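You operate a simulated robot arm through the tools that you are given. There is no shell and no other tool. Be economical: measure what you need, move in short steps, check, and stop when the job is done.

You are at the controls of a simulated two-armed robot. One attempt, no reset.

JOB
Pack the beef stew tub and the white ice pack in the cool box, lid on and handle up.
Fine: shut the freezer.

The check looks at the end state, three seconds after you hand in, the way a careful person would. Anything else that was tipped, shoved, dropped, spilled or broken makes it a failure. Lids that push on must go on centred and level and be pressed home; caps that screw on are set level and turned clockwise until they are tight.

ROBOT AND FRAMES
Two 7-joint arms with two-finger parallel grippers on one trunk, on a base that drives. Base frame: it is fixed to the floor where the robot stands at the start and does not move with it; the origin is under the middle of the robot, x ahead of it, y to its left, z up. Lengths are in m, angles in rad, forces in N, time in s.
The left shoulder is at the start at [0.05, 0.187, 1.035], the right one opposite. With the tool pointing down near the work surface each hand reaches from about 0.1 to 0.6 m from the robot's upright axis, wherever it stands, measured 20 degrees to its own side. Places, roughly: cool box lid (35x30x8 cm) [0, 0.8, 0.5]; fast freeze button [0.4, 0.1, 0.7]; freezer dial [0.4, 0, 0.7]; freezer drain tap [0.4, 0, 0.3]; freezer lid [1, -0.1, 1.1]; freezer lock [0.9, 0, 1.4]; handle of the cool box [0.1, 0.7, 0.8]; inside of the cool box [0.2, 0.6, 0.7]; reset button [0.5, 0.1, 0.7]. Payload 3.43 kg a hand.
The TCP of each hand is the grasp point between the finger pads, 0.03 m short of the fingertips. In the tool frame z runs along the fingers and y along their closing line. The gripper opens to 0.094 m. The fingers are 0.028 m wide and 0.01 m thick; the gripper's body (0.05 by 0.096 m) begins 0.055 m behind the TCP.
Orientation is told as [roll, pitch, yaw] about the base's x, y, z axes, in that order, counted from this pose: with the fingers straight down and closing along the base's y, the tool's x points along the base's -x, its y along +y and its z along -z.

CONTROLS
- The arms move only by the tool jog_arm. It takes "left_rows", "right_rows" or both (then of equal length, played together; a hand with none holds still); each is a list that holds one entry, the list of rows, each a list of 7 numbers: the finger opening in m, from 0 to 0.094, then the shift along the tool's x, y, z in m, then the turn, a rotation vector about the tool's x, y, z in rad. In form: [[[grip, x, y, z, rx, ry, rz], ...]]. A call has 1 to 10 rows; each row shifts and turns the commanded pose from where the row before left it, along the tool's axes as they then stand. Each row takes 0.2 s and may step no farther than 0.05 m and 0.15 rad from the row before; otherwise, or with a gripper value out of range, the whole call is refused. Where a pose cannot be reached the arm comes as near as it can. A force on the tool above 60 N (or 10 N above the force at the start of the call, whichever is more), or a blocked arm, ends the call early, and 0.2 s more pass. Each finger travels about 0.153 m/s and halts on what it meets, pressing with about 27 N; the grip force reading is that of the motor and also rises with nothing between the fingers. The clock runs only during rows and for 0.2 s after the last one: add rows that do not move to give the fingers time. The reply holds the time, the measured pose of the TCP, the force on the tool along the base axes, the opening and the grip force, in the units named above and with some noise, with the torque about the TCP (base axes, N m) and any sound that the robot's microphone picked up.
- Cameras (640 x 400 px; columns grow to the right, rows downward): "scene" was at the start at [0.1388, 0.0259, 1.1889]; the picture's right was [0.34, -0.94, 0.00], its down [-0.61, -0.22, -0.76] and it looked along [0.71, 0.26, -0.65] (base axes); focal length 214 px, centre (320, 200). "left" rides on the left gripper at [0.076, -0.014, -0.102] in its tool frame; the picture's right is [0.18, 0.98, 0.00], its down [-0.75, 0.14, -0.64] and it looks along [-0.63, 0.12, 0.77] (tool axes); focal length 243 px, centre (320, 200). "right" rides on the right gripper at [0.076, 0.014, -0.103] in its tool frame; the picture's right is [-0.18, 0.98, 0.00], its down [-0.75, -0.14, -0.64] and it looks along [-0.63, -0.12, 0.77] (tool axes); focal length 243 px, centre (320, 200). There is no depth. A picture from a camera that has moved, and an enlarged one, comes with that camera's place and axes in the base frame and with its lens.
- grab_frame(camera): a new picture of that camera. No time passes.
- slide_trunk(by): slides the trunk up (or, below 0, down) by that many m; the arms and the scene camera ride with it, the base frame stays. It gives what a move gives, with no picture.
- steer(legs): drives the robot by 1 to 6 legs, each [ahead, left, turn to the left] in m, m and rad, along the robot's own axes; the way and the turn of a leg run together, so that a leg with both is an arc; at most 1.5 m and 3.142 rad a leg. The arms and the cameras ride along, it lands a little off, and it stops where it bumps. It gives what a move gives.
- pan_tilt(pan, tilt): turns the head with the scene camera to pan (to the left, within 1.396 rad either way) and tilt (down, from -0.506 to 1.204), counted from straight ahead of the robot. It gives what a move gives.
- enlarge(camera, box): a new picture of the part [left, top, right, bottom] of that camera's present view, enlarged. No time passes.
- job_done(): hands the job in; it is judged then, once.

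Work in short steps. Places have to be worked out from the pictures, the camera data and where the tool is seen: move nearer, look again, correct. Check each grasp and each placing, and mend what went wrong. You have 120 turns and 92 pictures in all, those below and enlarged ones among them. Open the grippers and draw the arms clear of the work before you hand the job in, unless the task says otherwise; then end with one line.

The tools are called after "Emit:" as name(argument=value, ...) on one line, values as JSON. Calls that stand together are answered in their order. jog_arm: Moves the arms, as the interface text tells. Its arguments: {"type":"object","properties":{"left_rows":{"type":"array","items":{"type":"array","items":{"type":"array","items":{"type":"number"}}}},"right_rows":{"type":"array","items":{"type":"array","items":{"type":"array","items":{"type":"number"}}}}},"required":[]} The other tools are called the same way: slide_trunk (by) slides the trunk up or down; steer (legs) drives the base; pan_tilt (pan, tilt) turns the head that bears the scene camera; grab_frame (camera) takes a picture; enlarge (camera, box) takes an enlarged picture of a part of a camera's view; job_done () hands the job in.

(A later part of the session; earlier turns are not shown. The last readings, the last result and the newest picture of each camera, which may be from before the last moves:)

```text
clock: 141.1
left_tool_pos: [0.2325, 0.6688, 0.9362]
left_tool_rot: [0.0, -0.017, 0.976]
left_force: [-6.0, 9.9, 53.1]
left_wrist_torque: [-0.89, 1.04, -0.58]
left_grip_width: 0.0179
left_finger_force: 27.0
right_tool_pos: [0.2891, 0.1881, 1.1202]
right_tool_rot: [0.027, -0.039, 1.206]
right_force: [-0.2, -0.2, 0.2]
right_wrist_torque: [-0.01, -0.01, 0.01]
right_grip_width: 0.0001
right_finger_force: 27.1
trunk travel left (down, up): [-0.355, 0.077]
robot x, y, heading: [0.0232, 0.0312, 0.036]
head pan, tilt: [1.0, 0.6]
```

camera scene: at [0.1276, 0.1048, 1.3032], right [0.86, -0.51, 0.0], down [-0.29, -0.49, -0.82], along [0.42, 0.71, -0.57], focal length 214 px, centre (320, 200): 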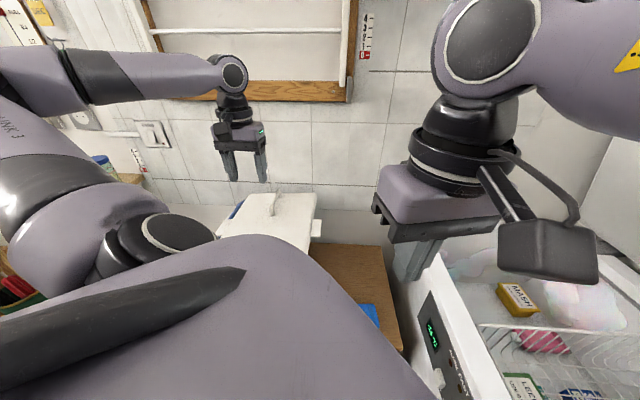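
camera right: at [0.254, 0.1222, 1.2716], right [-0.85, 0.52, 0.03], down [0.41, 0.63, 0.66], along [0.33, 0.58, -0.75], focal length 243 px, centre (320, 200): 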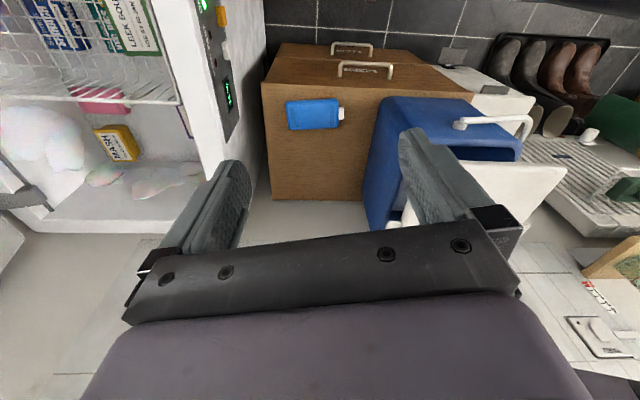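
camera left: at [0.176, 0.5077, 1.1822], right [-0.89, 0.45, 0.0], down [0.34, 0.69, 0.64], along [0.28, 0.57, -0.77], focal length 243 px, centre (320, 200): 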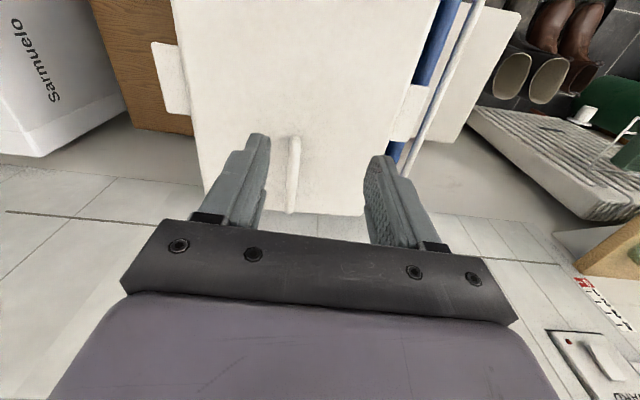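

Re-analysing: the lid top is really ≈45 mm under the TCP, which makes the lid 0.25 × 0.35 m, and it is now ≈23 mm too far west and ≈15 mm too far north (dark gap visible at E and S). I lift, correct, and lower again.

Emit:
jog_arm(left_rows=[[[0.0, 0, 0, -0.012, 0, 0.017, 0], [0.0, 0, 0, -0.012, 0, 0, 0], [0.0, 0.008, -0.012, 0, 0, 0, 0], [0.0, 0.007, -0.011, 0.0, 0, 0, 0], [0.0, 0, 0, 0, 0, 0, 0], [0.0, 0, 0, 0.01, 0, 0, 0], [0.0, 0, 0, 0.008, 0, 0, 0], [0.0, 0, 0, 0.007, 0, 0, 0], [0.0, 0, 0, 0.0, 0, 0, 0]]])

Emit:
enlarge(camera="right", box=[360, 100, 600, 250])

```text
clock: 143.1
left_tool_pos: [0.2434, 0.642, 0.929]
left_tool_rot: [-0.001, 0.01, 0.971]
left_force: [-0.4, 3.4, 15.6]
left_wrist_torque: [-0.51, 0.56, -0.09]
left_grip_width: 0.018
left_finger_force: 26.7
right_tool_pos: [0.2913, 0.1907, 1.1192]
right_tool_rot: [0.026, -0.037, 1.202]
right_force: [-0.3, 1.2, -0.2]
right_wrist_torque: [-0.01, -0.01, -0.01]
right_grip_width: 0.0
right_finger_force: 26.9
trunk travel left (down, up): [-0.355, 0.077]
robot x, y, heading: [0.0242, 0.0299, 0.036]
head pan, tilt: [1.0, 0.6]
```

```text
2.67 times, centred on (480, 175) of right
camera zoom: at [0.2531, 0.1208, 1.2174], right [-0.85, 0.52, 0.03], down [0.41, 0.62, 0.67], along [0.33, 0.58, -0.75], focal length 647 px, centre (-107, 267)
```

zoom: 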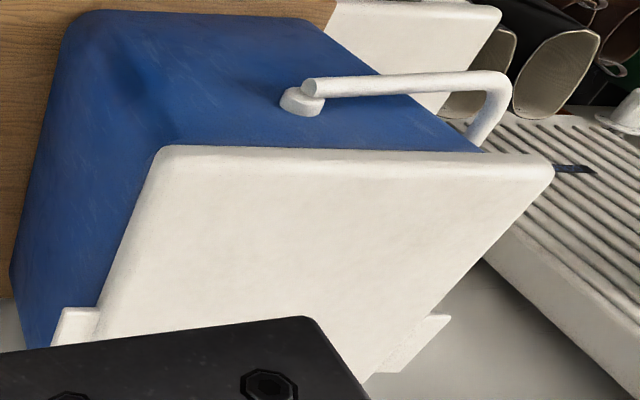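

Contact now came 11 mm lower and no gap shows at E or S: promising. I press down further.

Emit:
jog_arm(left_rows=[[[0.0, 0, 0, 0.003, 0, -0.005, 0], [0.0, 0, 0, 0.003, 0, 0, 0], [0.0, 0, 0, 0.0, 0, 0, 0]]])

```text
clock: 143.9
left_tool_pos: [0.2448, 0.6419, 0.929]
left_tool_rot: [-0.002, -0.005, 0.973]
left_force: [-6.0, 3.4, 56.4]
left_wrist_torque: [-1.22, 1.04, -0.47]
left_grip_width: 0.0182
left_finger_force: 27.2
right_tool_pos: [0.2912, 0.1872, 1.1198]
right_tool_rot: [0.027, -0.042, 1.204]
right_force: [0.1, 0.0, 0.0]
right_wrist_torque: [-0.02, 0.0, 0.02]
right_grip_width: 0.0001
right_finger_force: 26.9
trunk travel left (down, up): [-0.355, 0.077]
robot x, y, heading: [0.0253, 0.0297, 0.032]
head pan, tilt: [1.0, 0.6]
```

Stiff contact now. I test whether the plug is captured: ease off the pressure and nudge 5 mm sideways, reading the side force.

Emit:
jog_arm(left_rows=[[[0.0, 0, 0, -0.006, 0, 0, 0], [0.0, 0, 0.003, 0, 0, 0, 0], [0.0, 0, 0.003, 0.0, 0, 0, 0], [0.0, 0, 0, 0, 0, 0, 0]]])

Emit:
jog_arm(left_rows=[[[0.0, 0, -0.003, 0, 0, 0, 0], [0.0, 0, -0.003, 0, 0, 0, 0], [0.0, 0, -0.003, 0, 0, 0, 0], [0.0, 0, -0.003, 0.0, 0, 0, 0], [0.0, 0, 0, 0, 0, 0, 0]]])

```text
clock: 144.9
left_tool_pos: [0.2411, 0.6439, 0.9283]
left_tool_rot: [-0.002, 0.011, 0.968]
left_force: [5.4, -3.1, 14.7]
left_wrist_torque: [0.23, -0.1, -0.08]
left_grip_width: 0.0182
left_finger_force: 26.9
right_tool_pos: [0.2924, 0.1905, 1.1176]
right_tool_rot: [0.028, -0.039, 1.204]
right_force: [0.1, -0.6, 0.3]
right_wrist_torque: [-0.02, -0.02, 0.02]
right_grip_width: 0.0001
right_finger_force: 26.9
trunk travel left (down, up): [-0.355, 0.077]
robot x, y, heading: [0.0222, 0.0293, 0.036]
head pan, tilt: [1.0, 0.6]
```

```text
clock: 146.1
left_tool_pos: [0.2487, 0.6398, 0.9292]
left_tool_rot: [0.001, 0.007, 0.975]
left_force: [-12.2, 9.8, 20.4]
left_wrist_torque: [-0.1, 0.39, -0.36]
left_grip_width: 0.0182
left_finger_force: 26.6
right_tool_pos: [0.2901, 0.1909, 1.1172]
right_tool_rot: [0.027, -0.036, 1.207]
right_force: [0.5, -0.3, 0.3]
right_wrist_torque: [0.03, 0.01, 0.0]
right_grip_width: 0.0
right_finger_force: 27.2
trunk travel left (down, up): [-0.355, 0.077]
robot x, y, heading: [0.0224, 0.0315, 0.035]
head pan, tilt: [1.0, 0.6]
```

Ambiguous (friction). I centre back, release, rise and inspect from above.

Emit:
jog_arm(left_rows=[[[0.0, 0, 0.005, 0, 0, 0, 0], [0.0, 0, 0.0, -0.001, 0, 0, 0], [0.02, 0, 0, 0, 0, 0, 0], [0.04, 0, 0, 0, 0, 0, 0], [0.06, 0, 0, -0.02, 0, 0, 0], [0.06, 0, 0, -0.05, 0, 0, 0], [0.06, 0, 0, -0.05, 0, 0, 0], [0.06, 0.02, 0, -0.03, 0, 0, 0], [0.06, 0.045, 0, 0.0, 0, 0, 0], [0.06, 0.045, 0, 0.0, 0, 0, 0]]])

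Emit:
grab_frame(camera="left")

```text
clock: 148.3
left_tool_pos: [0.1844, 0.5506, 1.0783]
left_tool_rot: [-0.002, 0.011, 0.972]
left_force: [0.7, 0.1, 0.6]
left_wrist_torque: [-0.01, 0.02, -0.01]
left_grip_width: 0.0598
left_finger_force: 0.1
right_tool_pos: [0.2927, 0.1927, 1.1179]
right_tool_rot: [0.028, -0.036, 1.204]
right_force: [0.2, -0.7, -0.3]
right_wrist_torque: [-0.02, 0.01, 0.01]
right_grip_width: 0.0
right_finger_force: 26.9
trunk travel left (down, up): [-0.355, 0.077]
robot x, y, heading: [0.0235, 0.0298, 0.037]
head pan, tilt: [1.0, 0.6]
```

```text
13 pictures are left
camera left: at [0.1544, 0.48, 1.1797], right [-0.92, 0.4, 0.0], down [0.31, 0.71, 0.63], along [0.25, 0.58, -0.77], focal length 243 px, centre (320, 200)
```

left: 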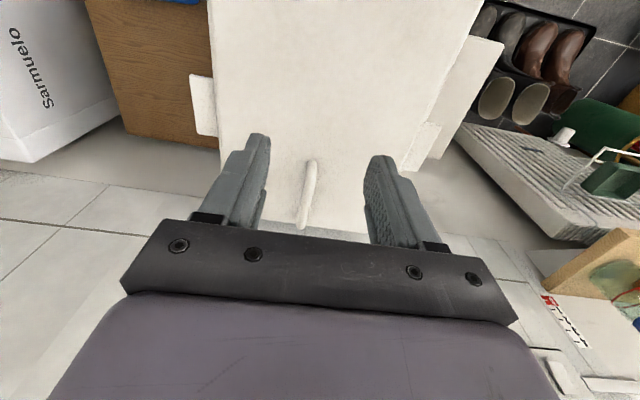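

No rim shows on either side now; lid E[−0.056,−0.31] is centred over the box. I retract the hand south and lower the trunk for a low-angle view of the lid/rim joint.

Emit:
jog_arm(left_rows=[[[0.06, 0.045, 0, 0, 0, 0, 0], [0.06, 0.045, 0.0, 0, 0, 0, 0], [0.06, 0.045, 0, 0, 0, 0, 0], [0.06, 0.045, 0, 0, 0, 0, 0], [0.06, 0.045, 0, 0, 0, 0, 0], [0.0, 0.02, 0, 0, 0, 0, 0], [0.0, 0, 0, 0, 0, 0, 0]]])

Emit:
slide_trunk(by=-0.22)

Emit:
pan_tilt(pan=1.0, tilt=0.3)

Emit:
grab_frame(camera="scene")

```text
clock: 149.9
left_tool_pos: [0.0677, 0.3955, 1.1388]
left_tool_rot: [-0.002, 0.013, 0.972]
left_force: [0.1, 0.2, -0.2]
left_wrist_torque: [0.02, -0.01, 0.02]
left_grip_width: 0.0
left_finger_force: 27.0
left hand out of reach, approached as far as the arm can: row 3, 4, 5, 6
right_tool_pos: [0.2927, 0.1919, 1.1178]
right_tool_rot: [0.027, -0.036, 1.204]
right_force: [0.1, 0.6, -0.4]
right_wrist_torque: [0.01, 0.03, 0.01]
right_grip_width: 0.0
right_finger_force: 26.8
trunk travel left (down, up): [-0.355, 0.077]
robot x, y, heading: [0.0224, 0.0302, 0.032]
head pan, tilt: [1.0, 0.6]
```

```text
clock: 152.3
left_tool_pos: [0.0674, 0.3947, 0.9182]
left_tool_rot: [-0.005, 0.009, 0.972]
left_force: [-0.1, -0.8, 0.3]
left_wrist_torque: [0.01, 0.0, 0.0]
left_grip_width: 0.0001
left_finger_force: 27.0
right_tool_pos: [0.2926, 0.1921, 0.898]
right_tool_rot: [0.027, -0.036, 1.203]
right_force: [1.0, 0.0, 0.7]
right_wrist_torque: [-0.04, 0.02, 0.01]
right_grip_width: 0.0004
right_finger_force: 27.1
trunk travel left (down, up): [-0.135, 0.297]
robot x, y, heading: [0.0206, 0.0296, 0.035]
head pan, tilt: [1.0, 0.6]
```

```text
clock: 153.1
left_tool_pos: [0.068, 0.3964, 0.9185]
left_tool_rot: [-0.004, 0.01, 0.972]
left_force: [-0.1, 0.1, -0.6]
left_wrist_torque: [0.02, -0.02, -0.02]
left_grip_width: 0.0001
left_finger_force: 27.1
right_tool_pos: [0.2913, 0.1914, 0.8982]
right_tool_rot: [0.026, -0.036, 1.205]
right_force: [-0.1, -0.8, 0.0]
right_wrist_torque: [-0.01, 0.02, 0.04]
right_grip_width: 0.0
right_finger_force: 27.0
trunk travel left (down, up): [-0.135, 0.297]
robot x, y, heading: [0.0224, 0.0322, 0.036]
head pan, tilt: [1.0, 0.3]
```

```text
12 pictures are left
camera scene: at [0.1299, 0.1089, 1.1107], right [0.86, -0.51, 0.0], down [-0.15, -0.25, -0.96], along [0.49, 0.82, -0.3], focal length 214 px, centre (320, 200)
```

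scene: 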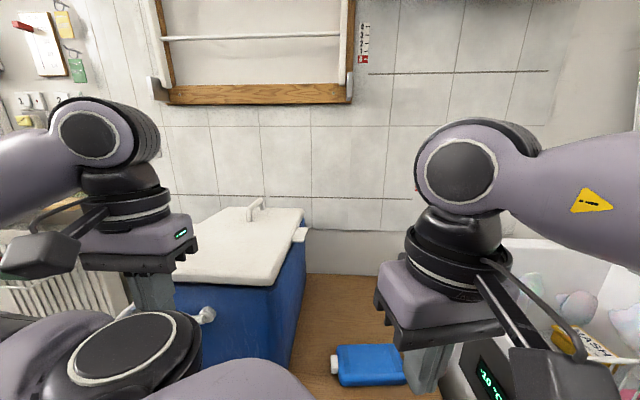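

Good low view. I enlarge the lid/rim joint.

Emit:
enlarge(camera="scene", box=[160, 190, 330, 300])

```text
3.64 times, centred on (245, 245) of scene
camera zoom: at [0.1299, 0.1089, 1.1107], right [0.86, -0.51, 0.0], down [-0.15, -0.25, -0.96], along [0.49, 0.82, -0.3], focal length 780 px, centre (593, 36)
```

zoom: 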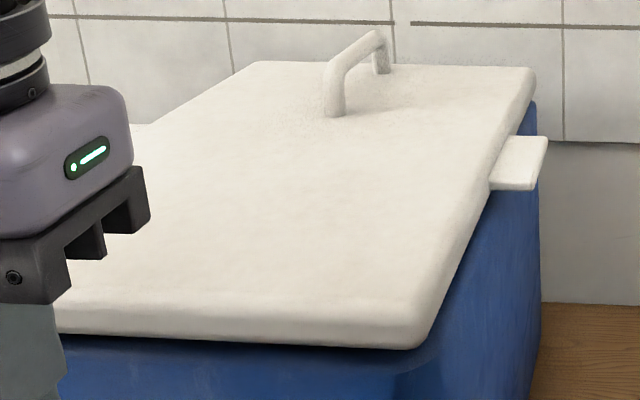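

The lid lies level and aligned, with a thin dark line at the south edge – it still must be pressed home. I raise the trunk, move closed fingers above the lid centre (south of the handle), and press.

Emit:
slide_trunk(by=0.15)

Emit:
jog_arm(left_rows=[[[0.0, -0.04, 0, 0, 0, -0.01, 0], [0.0, -0.042, 0.0, 0, 0, 0, 0], [0.0, -0.042, 0, 0, 0, 0, 0], [0.0, -0.042, 0, 0, 0, 0, 0], [0.0, -0.042, -0.004, 0, 0, 0, 0], [0.0, -0.042, 0, 0, 0, 0, 0], [0.0, 0, 0, 0.05, 0, 0, 0], [0.0, 0, 0, 0.05, 0, 0, 0], [0.0, 0, 0, 0, 0, 0, 0]]])

```text
clock: 154.8
left_tool_pos: [0.0685, 0.3945, 1.0682]
left_tool_rot: [-0.003, 0.01, 0.972]
left_force: [0.7, 0.7, 0.1]
left_wrist_torque: [-0.02, 0.01, 0.0]
left_grip_width: 0.0
left_finger_force: 27.2
right_tool_pos: [0.292, 0.1918, 1.0483]
right_tool_rot: [0.028, -0.037, 1.204]
right_force: [0.3, -0.1, -0.5]
right_wrist_torque: [0.0, 0.0, 0.02]
right_grip_width: 0.0
right_finger_force: 26.8
trunk travel left (down, up): [-0.285, 0.147]
robot x, y, heading: [0.0237, 0.0308, 0.031]
head pan, tilt: [1.0, 0.3]
```

```text
clock: 156.8
left_tool_pos: [0.2148, 0.5976, 0.9685]
left_tool_rot: [-0.003, 0.002, 0.972]
left_force: [0.6, -0.5, -0.3]
left_wrist_torque: [-0.02, -0.01, -0.01]
left_grip_width: 0.0001
left_finger_force: 26.4
right_tool_pos: [0.2919, 0.1919, 1.0472]
right_tool_rot: [0.028, -0.036, 1.205]
right_force: [0.4, 0.8, -0.7]
right_wrist_torque: [0.02, -0.03, -0.03]
right_grip_width: 0.0001
right_finger_force: 27.0
trunk travel left (down, up): [-0.285, 0.147]
robot x, y, heading: [0.0198, 0.0322, 0.036]
head pan, tilt: [1.0, 0.3]
```

Emit:
jog_arm(left_rows=[[[0.0, 0, 0, 0.02, 0, 0, 0], [0.0, 0, 0.0, 0.015, 0, 0, 0], [0.0, 0, 0, 0.01, 0, 0, 0], [0.0, 0, 0, 0.006, 0, 0, 0], [0.0, 0, 0, 0.006, 0, 0, 0], [0.0, 0, 0, 0.006, 0, 0, 0]]])

```text
clock: 157.7
left_tool_pos: [0.2153, 0.601, 0.9304]
left_tool_rot: [-0.009, -0.028, 0.976]
left_force: [-2.0, -3.5, 31.6]
left_wrist_torque: [-0.4, 0.29, -0.06]
left_grip_width: 0.0
left_finger_force: 27.3
right_tool_pos: [0.2918, 0.1891, 1.0495]
right_tool_rot: [0.027, -0.039, 1.205]
right_force: [0.1, 0.7, 0.0]
right_wrist_torque: [0.03, 0.02, 0.0]
right_grip_width: 0.0001
right_finger_force: 27.4
trunk travel left (down, up): [-0.285, 0.147]
robot x, y, heading: [0.0213, 0.0296, 0.037]
head pan, tilt: [1.0, 0.3]
stopped in row 4 (left hand): the force on the tool passed its limit (the readings are from after the stop); the commanded pose is now the measured one
```

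Lid top at centre is z≈0.900; from the low view the north end is lower (≈0.882) than the south end (≈0.906), so the south end isn't in yet. I press at the south end.

Emit:
jog_arm(left_rows=[[[0.0, 0, 0, -0.02, 0.009, 0.028, 0], [0.0, 0.044, 0.002, 0, 0, 0, 0], [0.0, 0.044, 0.0, 0, 0, 0, 0], [0.0, 0.042, 0, 0, 0, 0, 0], [0.0, 0, 0, 0, 0, 0, 0], [0.0, 0, 0, 0.008, 0, 0, 0], [0.0, 0, 0, 0.006, 0, 0, 0], [0.0, 0, 0, 0.006, 0, 0, 0], [0.0, 0, 0, 0.006, 0, 0, 0], [0.0, 0, 0, 0.006, 0, 0, 0]]])

```text
clock: 159.6
left_tool_pos: [0.1414, 0.4962, 0.9353]
left_tool_rot: [-0.014, -0.008, 0.973]
left_force: [-4.8, -8.7, 40.3]
left_wrist_torque: [-0.66, 0.45, -0.2]
left_grip_width: 0.0
left_finger_force: 26.8
right_tool_pos: [0.2913, 0.1881, 1.0491]
right_tool_rot: [0.027, -0.04, 1.204]
right_force: [-0.3, 0.4, 0.0]
right_wrist_torque: [0.03, -0.02, -0.03]
right_grip_width: 0.0002
right_finger_force: 27.0
trunk travel left (down, up): [-0.285, 0.147]
robot x, y, heading: [0.0257, 0.0285, 0.035]
head pan, tilt: [1.0, 0.3]
stopped in row 9 (left hand): the force on the tool passed its limit (the readings are from after the stop); the commanded pose is now the measured one
```

South end stays at 0.905 and stiff: the lid is tilted ~2° with its south plug edge on the rim, and my views suggest the box is turned ~0.02–0.03 rad CCW of the lid. I regrasp the handle, ease up slightly, turn +0.03, and lower.

Emit:
jog_arm(left_rows=[[[0.03, 0, 0, -0.045, 0.014, 0.008, 0], [0.06, -0.045, 0, -0.02, 0, 0, 0], [0.06, -0.045, 0.0, -0.01, 0, 0, 0], [0.06, -0.045, -0.0025, 0, 0, 0, 0], [0.06, -0.044, 0, 0, 0, 0, 0], [0.06, 0, 0, 0.04, 0, 0, 0], [0.06, 0, 0, 0.039, 0, 0, 0], [0.03, 0, 0, 0, 0, 0, 0], [0.0, 0, 0, 0, 0, 0, 0], [0.0, 0, 0, 0, 0, 0, 0]]])

Emit:
jog_arm(left_rows=[[[0.0, 0, 0, -0.006, 0, 0, 0], [0.0, 0, 0, -0.004, 0, 0, 0], [0.0, 0, 0.0, 0.0, 0, 0, -0.03], [0.0, -0.003, 0, 0, 0, 0, 0], [0.0, 0, 0, 0.006, 0, 0, 0], [0.0, 0, 0, 0.006, 0, 0, 0], [0.0, 0, 0, 0, 0, 0, 0]]])

```text
clock: 161.8
left_tool_pos: [0.2461, 0.6444, 0.9289]
left_tool_rot: [-0.032, -0.001, 0.973]
left_force: [3.5, 4.5, 19.7]
left_wrist_torque: [-0.03, 0.02, -0.35]
left_grip_width: 0.018
left_finger_force: 26.2
right_tool_pos: [0.2916, 0.191, 1.0488]
right_tool_rot: [0.028, -0.038, 1.204]
right_force: [-0.4, 0.6, -0.3]
right_wrist_torque: [0.0, -0.03, 0.02]
right_grip_width: 0.0001
right_finger_force: 27.3
trunk travel left (down, up): [-0.285, 0.147]
robot x, y, heading: [0.0227, 0.0305, 0.035]
head pan, tilt: [1.0, 0.3]
```

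```text
clock: 163.4
left_tool_pos: [0.2478, 0.6482, 0.9312]
left_tool_rot: [-0.03, -0.004, 1.006]
left_force: [2.0, 5.6, 33.9]
left_wrist_torque: [-0.29, 0.56, -0.12]
left_grip_width: 0.0183
left_finger_force: 27.1
right_tool_pos: [0.2913, 0.1899, 1.0478]
right_tool_rot: [0.028, -0.036, 1.205]
right_force: [0.4, 0.1, 0.5]
right_wrist_torque: [0.02, -0.04, -0.01]
right_grip_width: 0.0
right_finger_force: 27.0
trunk travel left (down, up): [-0.285, 0.147]
robot x, y, heading: [0.025, 0.0291, 0.033]
head pan, tilt: [1.0, 0.3]
```

No change yet; also I had introduced a 0.03 roll by a wrong sign. I undo the roll, lift 1 cm, shift 8 mm north, and lower.

Emit:
jog_arm(left_rows=[[[0.0, 0, 0, -0.008, 0, 0, 0], [0.0, 0, 0, -0.006, -0.03, 0, 0], [0.0, -0.008, 0.0, 0.0, 0, 0, 0], [0.0, 0, 0, 0, 0, 0, 0], [0.0, 0, 0, 0.006, 0, 0, 0], [0.0, 0, 0, 0.006, 0, 0, 0], [0.0, 0, 0, 0.005, 0, 0, 0], [0.0, 0, 0, 0, 0, 0, 0]]])

```text
clock: 165.2
left_tool_pos: [0.2491, 0.6542, 0.925]
left_tool_rot: [0.001, 0.003, 1.002]
left_force: [-5.1, -6.9, 10.0]
left_wrist_torque: [0.28, -0.2, -0.62]
left_grip_width: 0.0184
left_finger_force: 26.8
right_tool_pos: [0.2916, 0.1914, 1.048]
right_tool_rot: [0.029, -0.039, 1.202]
right_force: [0.7, -0.7, 0.1]
right_wrist_torque: [-0.03, 0.01, 0.0]
right_grip_width: 0.0001
right_finger_force: 27.2
trunk travel left (down, up): [-0.285, 0.147]
robot x, y, heading: [0.0256, 0.0314, 0.034]
head pan, tilt: [1.0, 0.3]
```

It dropped 6 mm with a side force from the north wall and a yaw torque of −0.62: the plug is entering. I relax yaw by −0.02 and 2 mm south, then press.

Emit:
jog_arm(left_rows=[[[0.0, 0.002, 0, 0.0, 0, 0, 0.02], [0.0, 0, 0, 0.004, 0, 0, 0], [0.0, 0.0, 0.0, 0.004, 0, 0, 0], [0.0, 0, 0, 0.004, 0, 0, 0], [0.0, 0, 0, 0.0, 0, 0, 0]]])

```text
clock: 166.1
left_tool_pos: [0.2505, 0.6545, 0.9244]
left_tool_rot: [-0.002, -0.015, 0.985]
left_force: [-6.2, -9.6, 27.7]
left_wrist_torque: [-1.14, 1.14, -0.56]
left_grip_width: 0.0182
left_finger_force: 27.3
right_tool_pos: [0.2919, 0.1885, 1.0494]
right_tool_rot: [0.03, -0.04, 1.204]
right_force: [-0.2, 0.2, 0.1]
right_wrist_torque: [0.01, -0.02, -0.01]
right_grip_width: 0.0001
right_finger_force: 26.8
trunk travel left (down, up): [-0.285, 0.147]
robot x, y, heading: [0.0212, 0.0318, 0.038]
head pan, tilt: [1.0, 0.3]
stopped in row 4 (left hand): the force on the tool passed its limit (the readings are from after the stop); the commanded pose is now the measured one
```

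I release and press at the south end again to see its height.

Emit:
jog_arm(left_rows=[[[0.0, 0, 0, -0.002, 0, 0.012, 0], [0.03, 0, 0, 0, 0, 0, 0], [0.06, 0, 0, -0.005, 0, 0, 0], [0.06, 0, 0, -0.045, 0, 0, 0], [0.06, 0, 0, -0.03, 0, 0, 0], [0.03, 0.048, 0, 0, 0, 0, 0], [0.0, 0.048, 0, 0, 0, 0, 0], [0.0, 0.048, 0, 0, 0, 0, 0], [0.0, 0.048, 0, 0.0, 0, 0, 0], [0.0, 0, 0, 0.03, 0, 0, 0]]])

Emit:
jog_arm(left_rows=[[[0.0, 0, 0, 0.02, 0, 0, 0], [0.0, 0, 0, 0.015, 0, 0, 0], [0.0, 0, 0, 0.007, 0, 0, 0], [0.0, 0, 0, 0.007, 0, 0, 0], [0.0, 0, 0, 0.007, 0, 0, 0], [0.0, 0, 0, 0.007, 0, 0, 0]]])

```text
clock: 168.3
left_tool_pos: [0.1443, 0.4969, 0.9744]
left_tool_rot: [-0.003, -0.001, 0.985]
left_force: [1.1, 0.6, -0.4]
left_wrist_torque: [-0.01, 0.0, 0.03]
left_grip_width: 0.0
left_finger_force: 26.9
right_tool_pos: [0.2926, 0.1929, 1.0478]
right_tool_rot: [0.024, -0.037, 1.204]
right_force: [0.0, 0.5, 0.0]
right_wrist_torque: [-0.02, 0.01, -0.02]
right_grip_width: 0.0
right_finger_force: 26.9
trunk travel left (down, up): [-0.285, 0.147]
robot x, y, heading: [0.0225, 0.03, 0.032]
head pan, tilt: [1.0, 0.3]
```

```text
clock: 169.5
left_tool_pos: [0.1467, 0.4971, 0.9239]
left_tool_rot: [-0.004, -0.021, 0.987]
left_force: [-5.3, -9.8, 41.7]
left_wrist_torque: [-0.72, 0.44, -0.2]
left_grip_width: 0.0
left_finger_force: 26.5
right_tool_pos: [0.291, 0.1903, 1.0496]
right_tool_rot: [0.028, -0.041, 1.205]
right_force: [-1.2, 0.0, 0.5]
right_wrist_torque: [0.0, -0.01, 0.01]
right_grip_width: 0.0
right_finger_force: 27.3
trunk travel left (down, up): [-0.285, 0.147]
robot x, y, heading: [0.0194, 0.0297, 0.035]
head pan, tilt: [1.0, 0.3]
stopped in row 6 (left hand): the force on the tool passed its limit (the readings are from after the stop); the commanded pose is now the measured one
```

South end dropped to 0.894, level with the handle area – it seems in. I press near the NE side too, beside the handle, then look.

Emit:
jog_arm(left_rows=[[[0.0, 0, 0, -0.03, 0, 0.02, 0], [0.0, -0.045, -0.01, 0, 0, 0, 0], [0.0, -0.045, -0.02, 0, 0, 0, 0], [0.0, -0.045, -0.02, 0, 0, 0, 0], [0.0, -0.045, -0.01, 0, 0, 0, 0], [0.0, -0.045, 0, 0, 0, 0, 0], [0.0, 0, 0, 0.015, 0, 0, 0], [0.0, 0, 0, 0.008, 0, 0, 0], [0.0, 0, 0, 0.008, 0, 0, 0], [0.0, 0, 0, 0.008, 0, 0, 0]]])

Emit:
enlarge(camera="scene", box=[150, 190, 350, 315])

```text
clock: 171.9
left_tool_pos: [0.3214, 0.6547, 0.9237]
left_tool_rot: [-0.018, -0.02, 0.991]
left_force: [-6.4, -9.2, 22.5]
left_wrist_torque: [-0.49, 0.38, 0.0]
left_grip_width: 0.0
left_finger_force: 26.9
right_tool_pos: [0.2904, 0.1891, 1.0493]
right_tool_rot: [0.028, -0.04, 1.204]
right_force: [0.6, 0.0, -0.4]
right_wrist_torque: [0.05, -0.04, 0.0]
right_grip_width: 0.0
right_finger_force: 26.7
trunk travel left (down, up): [-0.285, 0.147]
robot x, y, heading: [0.0224, 0.0317, 0.04]
head pan, tilt: [1.0, 0.3]
stopped in row 10 (left hand): the force on the tool passed its limit (the readings are from after the stop); the commanded pose is now the measured one
```

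```text
3.20 times, centred on (250, 252) of scene
camera zoom: at [0.1275, 0.1057, 1.2609], right [0.86, -0.51, 0.0], down [-0.15, -0.25, -0.96], along [0.49, 0.82, -0.29], focal length 686 px, centre (544, 32)
```

zoom: 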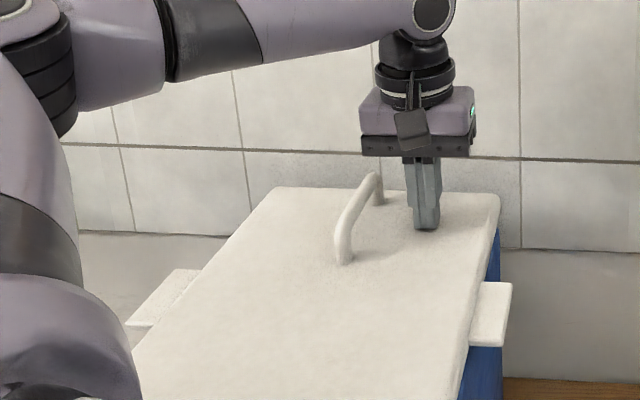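

Lid top reads 0.894 at S, handle and NE – level and home. Now the bail: it lies folded to the west (bar ≈ E −0.347, z≈0.79). I raise the hand and move over the bail's southern half to measure it.

Emit:
jog_arm(left_rows=[[[0.0, 0, 0, -0.04, -0.018, 0.02, 0], [0.03, 0, 0, -0.04, 0, 0, 0.02], [0.06, 0.03, 0.038, 0, 0, 0, 0.02], [0.06, 0.03, 0.038, 0, 0, 0, 0], [0.06, 0.03, 0.038, 0, 0, 0, 0], [0.06, 0.03, 0.038, 0, 0, 0, 0], [0.06, 0.03, 0.038, 0, 0, 0, 0], [0.06, 0.03, 0.038, 0, 0, 0, 0], [0.06, 0.032, 0.004, 0, 0, 0, 0], [0.06, 0, 0, 0, 0, 0, 0]]])

Emit:
grab_frame(camera="left")

```text
clock: 174.1
left_tool_pos: [0.016, 0.6212, 0.9996]
left_tool_rot: [0.007, 0.006, 0.949]
left_force: [0.2, -0.4, -0.9]
left_wrist_torque: [0.02, 0.04, -0.01]
left_grip_width: 0.06
left_finger_force: 0.1
left hand out of reach, approached as far as the arm can: row 9
right_tool_pos: [0.2914, 0.1925, 1.047]
right_tool_rot: [0.028, -0.036, 1.203]
right_force: [0.3, 0.1, 0.2]
right_wrist_torque: [0.01, -0.01, -0.02]
right_grip_width: 0.0002
right_finger_force: 27.1
trunk travel left (down, up): [-0.285, 0.147]
robot x, y, heading: [0.0254, 0.0295, 0.031]
head pan, tilt: [1.0, 0.3]
```

```text
9 pictures are left
camera left: at [-0.0153, 0.5517, 1.1013], right [-0.91, 0.42, 0.01], down [0.33, 0.7, 0.64], along [0.26, 0.58, -0.77], focal length 243 px, centre (320, 200)
```

left: 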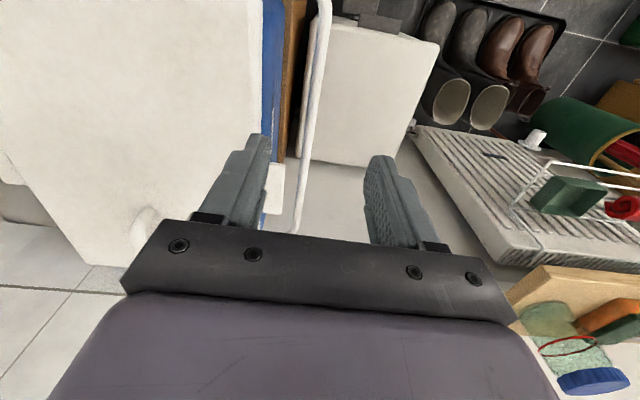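

The bar runs right under the tool axis (E≈−0.351), ~4.8 cm from the lid edge. To keep the gripper body clear of the lid I tilt the hand 0.3 rad (body to the west), narrow the opening, and descend on the bar.

Emit:
jog_arm(left_rows=[[[0.046, 0, 0, 0, 0.15, 0, 0], [0.046, 0, 0, 0, 0.14, 0, 0], [0.046, 0, 0.0115, 0.0372, 0, 0, 0], [0.046, 0, 0.0115, 0.0372, 0, 0, 0], [0.046, 0, 0.0115, 0.0372, 0, 0, 0], [0.046, 0, 0.0115, 0.0372, 0, 0, 0], [0.046, 0, 0.009, 0.028, 0, 0, 0], [0.046, 0, 0, 0, 0, 0, 0]]])

Emit:
grab_frame(camera="left")

```text
clock: 175.9
left_tool_pos: [0.0257, 0.6558, 0.8769]
left_tool_rot: [-0.284, 0.008, 0.949]
left_force: [0.3, -0.3, -0.3]
left_wrist_torque: [-0.05, 0.01, -0.02]
left_grip_width: 0.0462
left_finger_force: 0.0
left hand out of reach, approached as far as the arm can: row 2, 3, 4, 5, 6, 7
right_tool_pos: [0.2928, 0.1922, 1.0478]
right_tool_rot: [0.027, -0.035, 1.204]
right_force: [0.3, -0.1, 0.6]
right_wrist_torque: [0.04, -0.02, -0.05]
right_grip_width: 0.0
right_finger_force: 27.1
trunk travel left (down, up): [-0.285, 0.147]
robot x, y, heading: [0.023, 0.0289, 0.032]
head pan, tilt: [1.0, 0.3]
```

```text
8 pictures are left
camera left: at [-0.0301, 0.6031, 0.9792], right [-0.87, 0.4, -0.28], down [0.18, 0.8, 0.57], along [0.45, 0.45, -0.77], focal length 243 px, centre (320, 200)
```

left: 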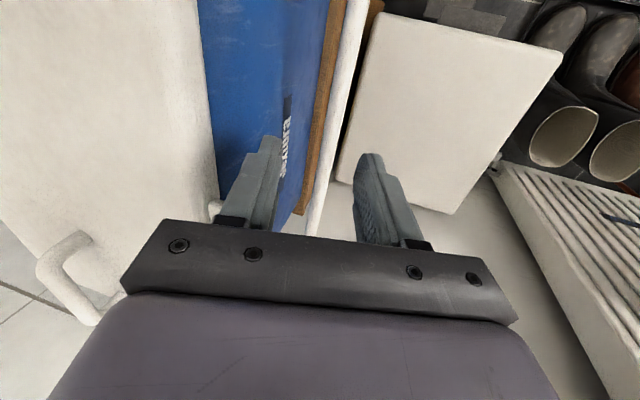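

The arm reached a limit, but the bar is between the fingers. I shift 3 cm south (away from the lid tab) and 1 cm east, and then lower with the trunk.

Emit:
jog_arm(left_rows=[[[0.046, 0.015, -0.005, 0.0, 0, 0, 0], [0.046, 0.015, -0.005, 0.003, 0, 0, 0], [0.046, 0, 0, 0, 0, 0, 0]]])

Emit:
slide_trunk(by=-0.07)

Emit:
enlarge(camera="left", box=[160, 80, 480, 280])

```text
clock: 176.7
left_tool_pos: [0.0265, 0.6557, 0.8786]
left_tool_rot: [-0.285, 0.007, 0.95]
left_force: [1.0, 0.3, 0.6]
left_wrist_torque: [-0.02, 0.03, -0.01]
left_grip_width: 0.046
left_finger_force: 0.1
left hand out of reach, approached as far as the arm can: row 1, 2
right_tool_pos: [0.2933, 0.1914, 1.0478]
right_tool_rot: [0.029, -0.037, 1.204]
right_force: [-0.4, -0.9, 0.5]
right_wrist_torque: [-0.01, -0.02, 0.01]
right_grip_width: 0.0
right_finger_force: 26.6
trunk travel left (down, up): [-0.285, 0.147]
robot x, y, heading: [0.0257, 0.03, 0.039]
head pan, tilt: [1.0, 0.3]
```

```text
clock: 177.8
left_tool_pos: [0.0245, 0.6544, 0.8083]
left_tool_rot: [-0.284, 0.006, 0.95]
left_force: [-0.2, -0.2, -0.4]
left_wrist_torque: [0.02, 0.02, -0.02]
left_grip_width: 0.046
left_finger_force: 0.0
right_tool_pos: [0.2911, 0.1924, 0.978]
right_tool_rot: [0.028, -0.036, 1.204]
right_force: [0.1, 0.5, 0.4]
right_wrist_torque: [0.0, 0.01, 0.0]
right_grip_width: 0.0001
right_finger_force: 27.2
trunk travel left (down, up): [-0.215, 0.217]
robot x, y, heading: [0.0254, 0.0322, 0.033]
head pan, tilt: [1.0, 0.3]
```

```text
2.00 times, centred on (320, 180) of left
camera zoom: at [-0.0302, 0.603, 0.9095], right [-0.88, 0.4, -0.28], down [0.18, 0.8, 0.57], along [0.45, 0.45, -0.77], focal length 485 px, centre (320, 240)
```

zoom: 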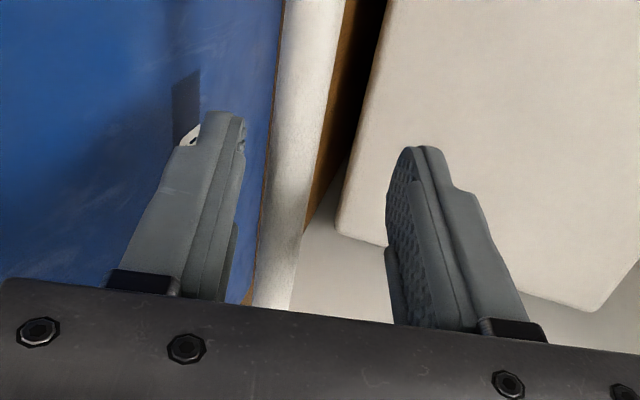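

The bar lies between the fingers at pad depth. I close on it.

Emit:
jog_arm(left_rows=[[[0.035, 0, -0.004, 0.0, 0, 0, 0], [0.02, 0, -0.004, 0, 0, 0, 0], [0.0, 0, 0, 0, 0, 0, 0], [0.0, 0, 0, 0, 0, 0, 0]]])

```text
clock: 178.8
left_tool_pos: [0.0327, 0.6509, 0.8093]
left_tool_rot: [-0.286, 0.005, 0.951]
left_force: [7.7, -4.7, 2.3]
left_wrist_torque: [-0.42, 0.01, 0.68]
left_grip_width: 0.0134
left_finger_force: 27.3
right_tool_pos: [0.2929, 0.1923, 0.9776]
right_tool_rot: [0.027, -0.038, 1.203]
right_force: [0.5, -0.5, 0.2]
right_wrist_torque: [0.0, 0.06, 0.01]
right_grip_width: 0.0
right_finger_force: 27.0
trunk travel left (down, up): [-0.215, 0.217]
robot x, y, heading: [0.0226, 0.0301, 0.04]
head pan, tilt: [1.0, 0.3]
```

Gripped (13 mm bar). To keep the fingertips clear of the lid during the swing, I regrip with the bar nearer the tips (1.4 cm).

Emit:
jog_arm(left_rows=[[[0.03, 0, 0, 0.0, 0, 0, 0], [0.03, 0, 0, -0.014, 0, 0, 0], [0.03, 0, 0, 0, 0, 0, 0], [0.0, 0, 0, 0, 0, 0, 0], [0.0, 0, 0, 0, 0, 0, 0]]])

Emit:
jog_arm(left_rows=[[[0.0, 0, -0.007, -0.0173, -0.0475, 0, 0], [0.0, 0, -0.008, -0.0169, -0.0475, 0, 0], [0.0, 0, -0.009, -0.0164, -0.0475, 0, 0], [0.0, 0, 0, 0, 0, 0, 0]]])

```text
clock: 180.0
left_tool_pos: [0.0277, 0.6536, 0.8244]
left_tool_rot: [-0.285, 0.001, 0.949]
left_force: [-0.8, 5.3, 22.0]
left_wrist_torque: [0.14, -0.22, 0.07]
left_grip_width: 0.0
left_finger_force: 27.0
right_tool_pos: [0.2911, 0.19, 0.9781]
right_tool_rot: [0.027, -0.039, 1.204]
right_force: [-1.0, -0.5, -0.3]
right_wrist_torque: [-0.01, 0.0, -0.01]
right_grip_width: 0.0
right_finger_force: 27.7
trunk travel left (down, up): [-0.215, 0.217]
robot x, y, heading: [0.0215, 0.0305, 0.03]
head pan, tilt: [1.0, 0.3]
```

```text
clock: 181.0
left_tool_pos: [0.0379, 0.6471, 0.8788]
left_tool_rot: [-0.143, 0.006, 0.95]
left_force: [-0.5, 0.0, 0.2]
left_wrist_torque: [-0.01, -0.02, 0.01]
left_grip_width: 0.0
left_finger_force: 27.0
right_tool_pos: [0.292, 0.192, 0.9783]
right_tool_rot: [0.028, -0.037, 1.204]
right_force: [0.0, 0.3, -0.5]
right_wrist_torque: [-0.02, 0.0, -0.01]
right_grip_width: 0.0002
right_finger_force: 27.1
trunk travel left (down, up): [-0.215, 0.217]
robot x, y, heading: [0.0212, 0.028, 0.038]
head pan, tilt: [1.0, 0.3]
```

The bar slipped: it was already near the tips at the first grip (bar centre z≈0.788). I reopen, go back to the former pose and grip there.

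Emit:
jog_arm(left_rows=[[[0.046, 0, 0, 0, 0, 0, 0], [0.046, 0, 0.009, 0.0164, 0.0475, 0, 0], [0.046, 0, 0.0085, 0.0167, 0.0475, 0, 0], [0.046, 0, 0.0075, 0.0171, 0.0475, 0, 0], [0.046, 0, 0, 0.013, 0, 0, 0], [0.03, 0, 0, 0, 0, 0, 0], [0.0, 0, 0, 0, 0, 0, 0], [0.0, 0, 0, 0, 0, 0, 0]]])

```text
clock: 182.8
left_tool_pos: [0.0275, 0.6528, 0.8142]
left_tool_rot: [-0.286, 0.005, 0.949]
left_force: [9.7, -4.5, 4.5]
left_wrist_torque: [-0.41, -0.02, 0.41]
left_grip_width: 0.0133
left_finger_force: 26.9
right_tool_pos: [0.293, 0.1924, 0.9781]
right_tool_rot: [0.028, -0.035, 1.206]
right_force: [0.1, 0.3, 0.3]
right_wrist_torque: [0.03, -0.04, -0.03]
right_grip_width: 0.0002
right_finger_force: 26.6
trunk travel left (down, up): [-0.215, 0.217]
robot x, y, heading: [0.0243, 0.0309, 0.034]
head pan, tilt: [1.0, 0.3]
```

Gripped again. I start the swing upward along the arc.

Emit:
jog_arm(left_rows=[[[0.0, 0, -0.005, -0.0176, -0.03, 0, 0], [0.0, 0, -0.007, -0.0173, -0.04, 0, 0], [0.0, 0, -0.0085, -0.0169, -0.04, 0, 0], [0.0, 0, -0.0095, -0.0164, -0.04, 0, 0], [0.0, 0, 0, 0, 0, 0, 0]]])

```text
clock: 184.0
left_tool_pos: [0.0372, 0.648, 0.8849]
left_tool_rot: [-0.134, 0.004, 0.951]
left_force: [-10.0, 5.0, 1.3]
left_wrist_torque: [0.16, 0.11, 0.38]
left_grip_width: 0.0133
left_finger_force: 26.7
right_tool_pos: [0.2912, 0.192, 0.9781]
right_tool_rot: [0.026, -0.038, 1.206]
right_force: [1.1, -0.5, 0.4]
right_wrist_torque: [-0.01, -0.01, -0.03]
right_grip_width: 0.0
right_finger_force: 27.2
trunk travel left (down, up): [-0.215, 0.217]
robot x, y, heading: [0.0245, 0.0281, 0.04]
head pan, tilt: [1.0, 0.3]
```

Still gripped; the bail pulls 11 N west, so my arc is slightly too tight. I continue with a small correction.

Emit:
jog_arm(left_rows=[[[0.0, 0, -0.007, -0.0186, -0.034, 0, 0], [0.0, 0, -0.0125, -0.0174, -0.04, 0, 0], [0.0, 0, -0.014, -0.0164, -0.04, 0, 0], [0.0, 0, -0.018, -0.017, -0.02, 0, 0], [0.0, 0, 0, 0, 0, 0, 0]]])

```text
clock: 185.2
left_tool_pos: [0.0741, 0.6213, 0.9599]
left_tool_rot: [-0.002, 0.004, 0.949]
left_force: [-8.6, 6.3, 9.1]
left_wrist_torque: [0.25, 0.2, 0.5]
left_grip_width: 0.0135
left_finger_force: 26.9
right_tool_pos: [0.2917, 0.191, 0.9777]
right_tool_rot: [0.025, -0.036, 1.203]
right_force: [-0.5, -0.1, 0.0]
right_wrist_torque: [0.01, 0.03, 0.01]
right_grip_width: 0.0
right_finger_force: 26.9
trunk travel left (down, up): [-0.215, 0.217]
robot x, y, heading: [0.0189, 0.0303, 0.034]
head pan, tilt: [1.0, 0.3]
```

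Forces are radial outward (true radius ≈0.195 m). I continue the arc with the larger radius up to vertical.

Emit:
jog_arm(left_rows=[[[0.0, 0, -0.0185, -0.0235, 0, 0, 0], [0.0, 0, -0.0269, -0.0146, 0, 0, 0], [0.0, 0, -0.0288, -0.0102, 0, 0, 0], [0.0, 0, -0.028, -0.0056, 0, 0, 0], [0.0, 0, 0, 0, 0, 0, 0]]])

Emit:
enlarge(camera="scene", box=[130, 120, 350, 260])

```text
clock: 186.4
left_tool_pos: [0.1596, 0.557, 1.0107]
left_tool_rot: [-0.001, 0.006, 0.949]
left_force: [-1.3, 4.5, 19.9]
left_wrist_torque: [0.06, 0.03, 0.52]
left_grip_width: 0.0134
left_finger_force: 27.0
right_tool_pos: [0.2905, 0.1906, 0.9783]
right_tool_rot: [0.026, -0.038, 1.205]
right_force: [-0.2, 0.6, -0.2]
right_wrist_torque: [0.03, 0.04, -0.01]
right_grip_width: 0.0
right_finger_force: 26.8
trunk travel left (down, up): [-0.215, 0.217]
robot x, y, heading: [0.0241, 0.0323, 0.039]
head pan, tilt: [1.0, 0.3]
```

```text
2.86 times, centred on (240, 190) of scene
camera zoom: at [0.1292, 0.1081, 1.191], right [0.86, -0.51, 0.0], down [-0.15, -0.25, -0.96], along [0.49, 0.82, -0.29], focal length 613 px, centre (549, 229)
```

zoom: 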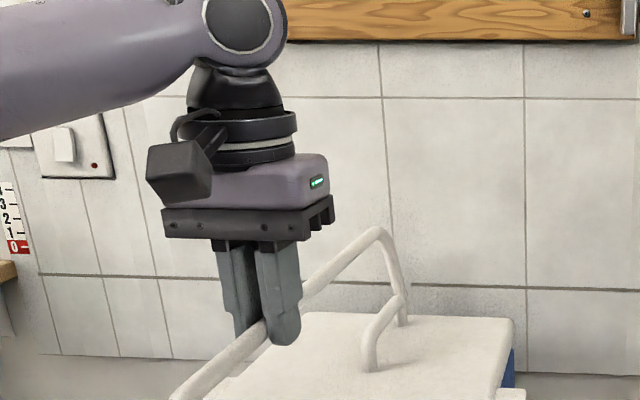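

The bail is nearly vertical (E −0.198). I move the last ~2 cm east, slightly up, then release and rise.

Emit:
jog_arm(left_rows=[[[0.0, 0, -0.01, -0.004, 0, 0, 0], [0.0, 0, -0.012, -0.002, 0, 0, 0], [0.0, 0, 0, 0, 0, 0, 0]]])

Emit:
jog_arm(left_rows=[[[0.03, 0, 0, 0, 0, 0, 0], [0.05, 0, 0, 0, 0, 0, 0], [0.05, 0, 0, -0.02, 0, 0, 0], [0.05, 0, 0, -0.04, 0, 0, 0], [0.05, 0, 0, -0.04, 0, 0, 0], [0.05, 0.04, 0, 0, 0, 0, 0], [0.05, 0.04, 0, 0, 0, 0, 0], [0.05, 0, 0, 0, 0, 0, 0]]])

Emit:
enlarge(camera="scene", box=[130, 140, 370, 290])

```text
clock: 187.2
left_tool_pos: [0.1788, 0.5472, 1.0143]
left_tool_rot: [0.0, 0.012, 0.947]
left_force: [-0.2, -1.1, -17.5]
left_wrist_torque: [-0.41, 0.3, 0.14]
left_grip_width: 0.0133
left_finger_force: 27.2
right_tool_pos: [0.2936, 0.1928, 0.978]
right_tool_rot: [0.027, -0.036, 1.205]
right_force: [-1.3, 0.5, -0.2]
right_wrist_torque: [-0.03, 0.0, 0.0]
right_grip_width: 0.0002
right_finger_force: 27.1
trunk travel left (down, up): [-0.215, 0.217]
robot x, y, heading: [0.0227, 0.031, 0.033]
head pan, tilt: [1.0, 0.3]
```

```text
clock: 189.0
left_tool_pos: [0.1295, 0.4824, 1.1145]
left_tool_rot: [-0.003, 0.007, 0.95]
left_force: [0.2, -0.6, -0.1]
left_wrist_torque: [-0.01, 0.0, -0.02]
left_grip_width: 0.0501
left_finger_force: 0.1
right_tool_pos: [0.2927, 0.1929, 0.9775]
right_tool_rot: [0.029, -0.038, 1.204]
right_force: [0.7, -0.2, 0.8]
right_wrist_torque: [0.03, 0.02, 0.02]
right_grip_width: 0.0002
right_finger_force: 26.7
trunk travel left (down, up): [-0.215, 0.217]
robot x, y, heading: [0.0231, 0.0287, 0.039]
head pan, tilt: [1.0, 0.3]
```

```text
2.67 times, centred on (250, 215) of scene
camera zoom: at [0.1297, 0.1092, 1.1907], right [0.86, -0.51, 0.0], down [-0.15, -0.25, -0.96], along [0.49, 0.82, -0.3], focal length 572 px, centre (507, 160)
```

zoom: 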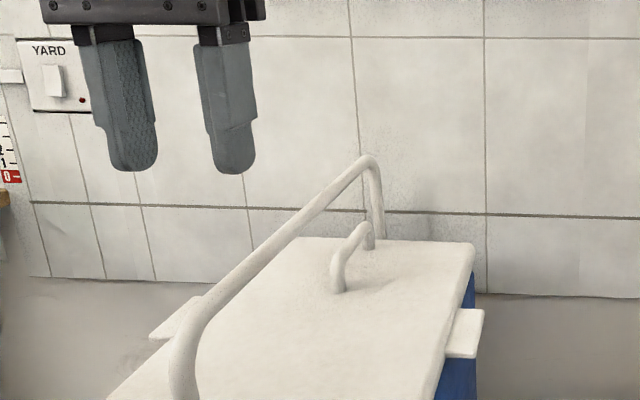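

The bail stands upright and the lid is level. Next the freezer lid: I turn the head to it.

Emit:
pan_tilt(pan=-0.5, tilt=0.0)

Emit:
grab_frame(camera="scene")

```text
clock: 190.6
left_tool_pos: [0.1304, 0.4828, 1.1156]
left_tool_rot: [-0.003, 0.007, 0.951]
left_force: [-0.2, -0.2, 0.1]
left_wrist_torque: [0.05, 0.03, -0.01]
left_grip_width: 0.05
left_finger_force: 0.1
right_tool_pos: [0.2927, 0.1928, 0.9779]
right_tool_rot: [0.027, -0.037, 1.204]
right_force: [0.7, 0.3, -0.9]
right_wrist_torque: [0.02, 0.0, -0.01]
right_grip_width: 0.0
right_finger_force: 27.2
trunk travel left (down, up): [-0.215, 0.217]
robot x, y, heading: [0.0233, 0.0297, 0.038]
head pan, tilt: [-0.499, 0.0]
```

```text
4 pictures are left
camera scene: at [0.1625, -0.0113, 1.2184], right [-0.45, -0.89, 0.0], down [0.0, 0.0, -1.0], along [0.89, -0.45, 0.0], focal length 214 px, centre (320, 200)
```

scene: 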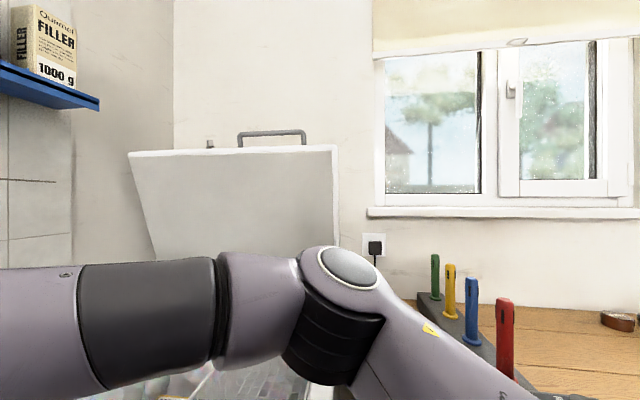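

The freezer lid stands open with its front edge at about E 0.73, z≈1.36, leaning toward the front. I'll hook it with the left fingers from behind/above. First raise the trunk fully and turn the base to heading ≈ −1.2.

Emit:
slide_trunk(by=0.21)

Emit:
steer(legs=[[0, 0, -1.24]])

Emit:
jog_arm(left_rows=[[[0.02, 0, 0, 0, 0, 0, 0.12], [0.0, 0, 0, 0, 0, 0, 0.12], [0.0, 0, 0, 0, 0, 0, 0.11], [0.0, 0, 0, 0, 0, -0.14, 0], [0.0, 0, 0, 0, 0, -0.14, 0], [0.0, 0, 0, 0, 0, -0.14, 0], [0.0, 0, 0, 0, 0, -0.14, 0], [0.0, 0, 0, 0, 0, -0.14, 0], [0.0, 0, 0, 0, 0, -0.1, 0]]])

```text
clock: 192.8
left_tool_pos: [0.1327, 0.4831, 1.3251]
left_tool_rot: [-0.002, 0.007, 0.948]
left_force: [-0.2, -0.5, 0.1]
left_wrist_torque: [0.02, 0.0, -0.08]
left_grip_width: 0.0502
left_finger_force: 0.0
right_tool_pos: [0.2912, 0.1932, 1.1889]
right_tool_rot: [0.029, -0.033, 1.203]
right_force: [0.7, 0.6, -0.2]
right_wrist_torque: [0.01, -0.02, -0.02]
right_grip_width: 0.0001
right_finger_force: 27.3
trunk travel left (down, up): [-0.425, 0.007]
robot x, y, heading: [0.0216, 0.0299, 0.036]
head pan, tilt: [-0.499, 0.0]
```

```text
clock: 196.3
left_tool_pos: [0.4858, 0.0676, 1.3249]
left_tool_rot: [-0.001, 0.007, -0.303]
left_force: [-1.4, -0.1, 0.4]
left_wrist_torque: [-0.01, 0.02, 0.0]
left_grip_width: 0.0498
left_finger_force: 0.1
right_tool_pos: [0.2605, -0.1766, 1.188]
right_tool_rot: [0.03, -0.037, -0.051]
right_force: [-0.5, 0.0, -0.7]
right_wrist_torque: [0.0, -0.01, 0.03]
right_grip_width: 0.0002
right_finger_force: 26.7
trunk travel left (down, up): [-0.425, 0.007]
robot x, y, heading: [0.0236, 0.0288, -1.215]
head pan, tilt: [-0.499, 0.0]
```

```text
clock: 198.3
left_tool_pos: [0.4856, 0.0688, 1.325]
left_tool_rot: [-0.005, -0.797, -0.653]
left_force: [-0.1, -0.2, -0.5]
left_wrist_torque: [0.03, 0.03, 0.02]
left_grip_width: 0.0003
left_finger_force: 26.6
right_tool_pos: [0.2613, -0.1752, 1.1885]
right_tool_rot: [0.029, -0.036, -0.049]
right_force: [-0.1, -0.1, 0.5]
right_wrist_torque: [-0.01, -0.01, -0.01]
right_grip_width: 0.0
right_finger_force: 26.9
trunk travel left (down, up): [-0.425, 0.007]
robot x, y, heading: [0.0242, 0.0318, -1.218]
head pan, tilt: [-0.499, 0.0]
```

To extend reach I turn the base a bit further right and make the hand more horizontal (tilt −1.3), restoring yaw.

Emit:
steer(legs=[[0, 0, -0.35]])

Emit:
jog_arm(left_rows=[[[0.0, -0.0333, 0, -0.033, 0, 0, 0], [0.0, -0.0333, 0, -0.033, 0, 0, 0], [0.0, -0.0333, 0, -0.033, 0, 0, 0], [0.0, 0, 0, 0, -0.085, 0, -0.083], [0.0, 0, 0, 0, -0.085, 0, -0.083], [0.0, 0, 0, 0, -0.085, 0, -0.083], [0.0, 0, 0, 0, 0, -0.13, 0], [0.0, 0, 0, 0, 0, -0.13, 0], [0.0, 0, 0, 0, 0, -0.13, 0], [0.0, 0, 0, 0, 0, -0.11, 0]]])

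```text
clock: 199.8
left_tool_pos: [0.4714, -0.0918, 1.3245]
left_tool_rot: [-0.004, -0.793, -0.998]
left_force: [0.1, 0.1, 0.0]
left_wrist_torque: [-0.04, 0.02, -0.01]
left_grip_width: 0.0003
left_finger_force: 27.6
right_tool_pos: [0.1769, -0.2442, 1.1877]
right_tool_rot: [0.027, -0.036, -0.397]
right_force: [0.4, 0.3, 0.7]
right_wrist_torque: [-0.05, 0.01, -0.01]
right_grip_width: 0.0001
right_finger_force: 26.8
trunk travel left (down, up): [-0.425, 0.007]
robot x, y, heading: [0.0219, 0.0292, -1.563]
head pan, tilt: [-0.499, 0.0]
```

```text
clock: 202.0
left_tool_pos: [0.4702, -0.0914, 1.4657]
left_tool_rot: [-0.009, -1.294, -0.638]
left_force: [-0.2, 0.6, 0.3]
left_wrist_torque: [-0.01, -0.04, 0.0]
left_grip_width: 0.0002
left_finger_force: 26.9
right_tool_pos: [0.1777, -0.2432, 1.1881]
right_tool_rot: [0.028, -0.036, -0.399]
right_force: [0.5, -0.9, 0.4]
right_wrist_torque: [0.03, -0.01, 0.0]
right_grip_width: 0.0001
right_finger_force: 26.6
trunk travel left (down, up): [-0.425, 0.007]
robot x, y, heading: [0.0203, 0.0295, -1.57]
head pan, tilt: [-0.499, 0.0]
```

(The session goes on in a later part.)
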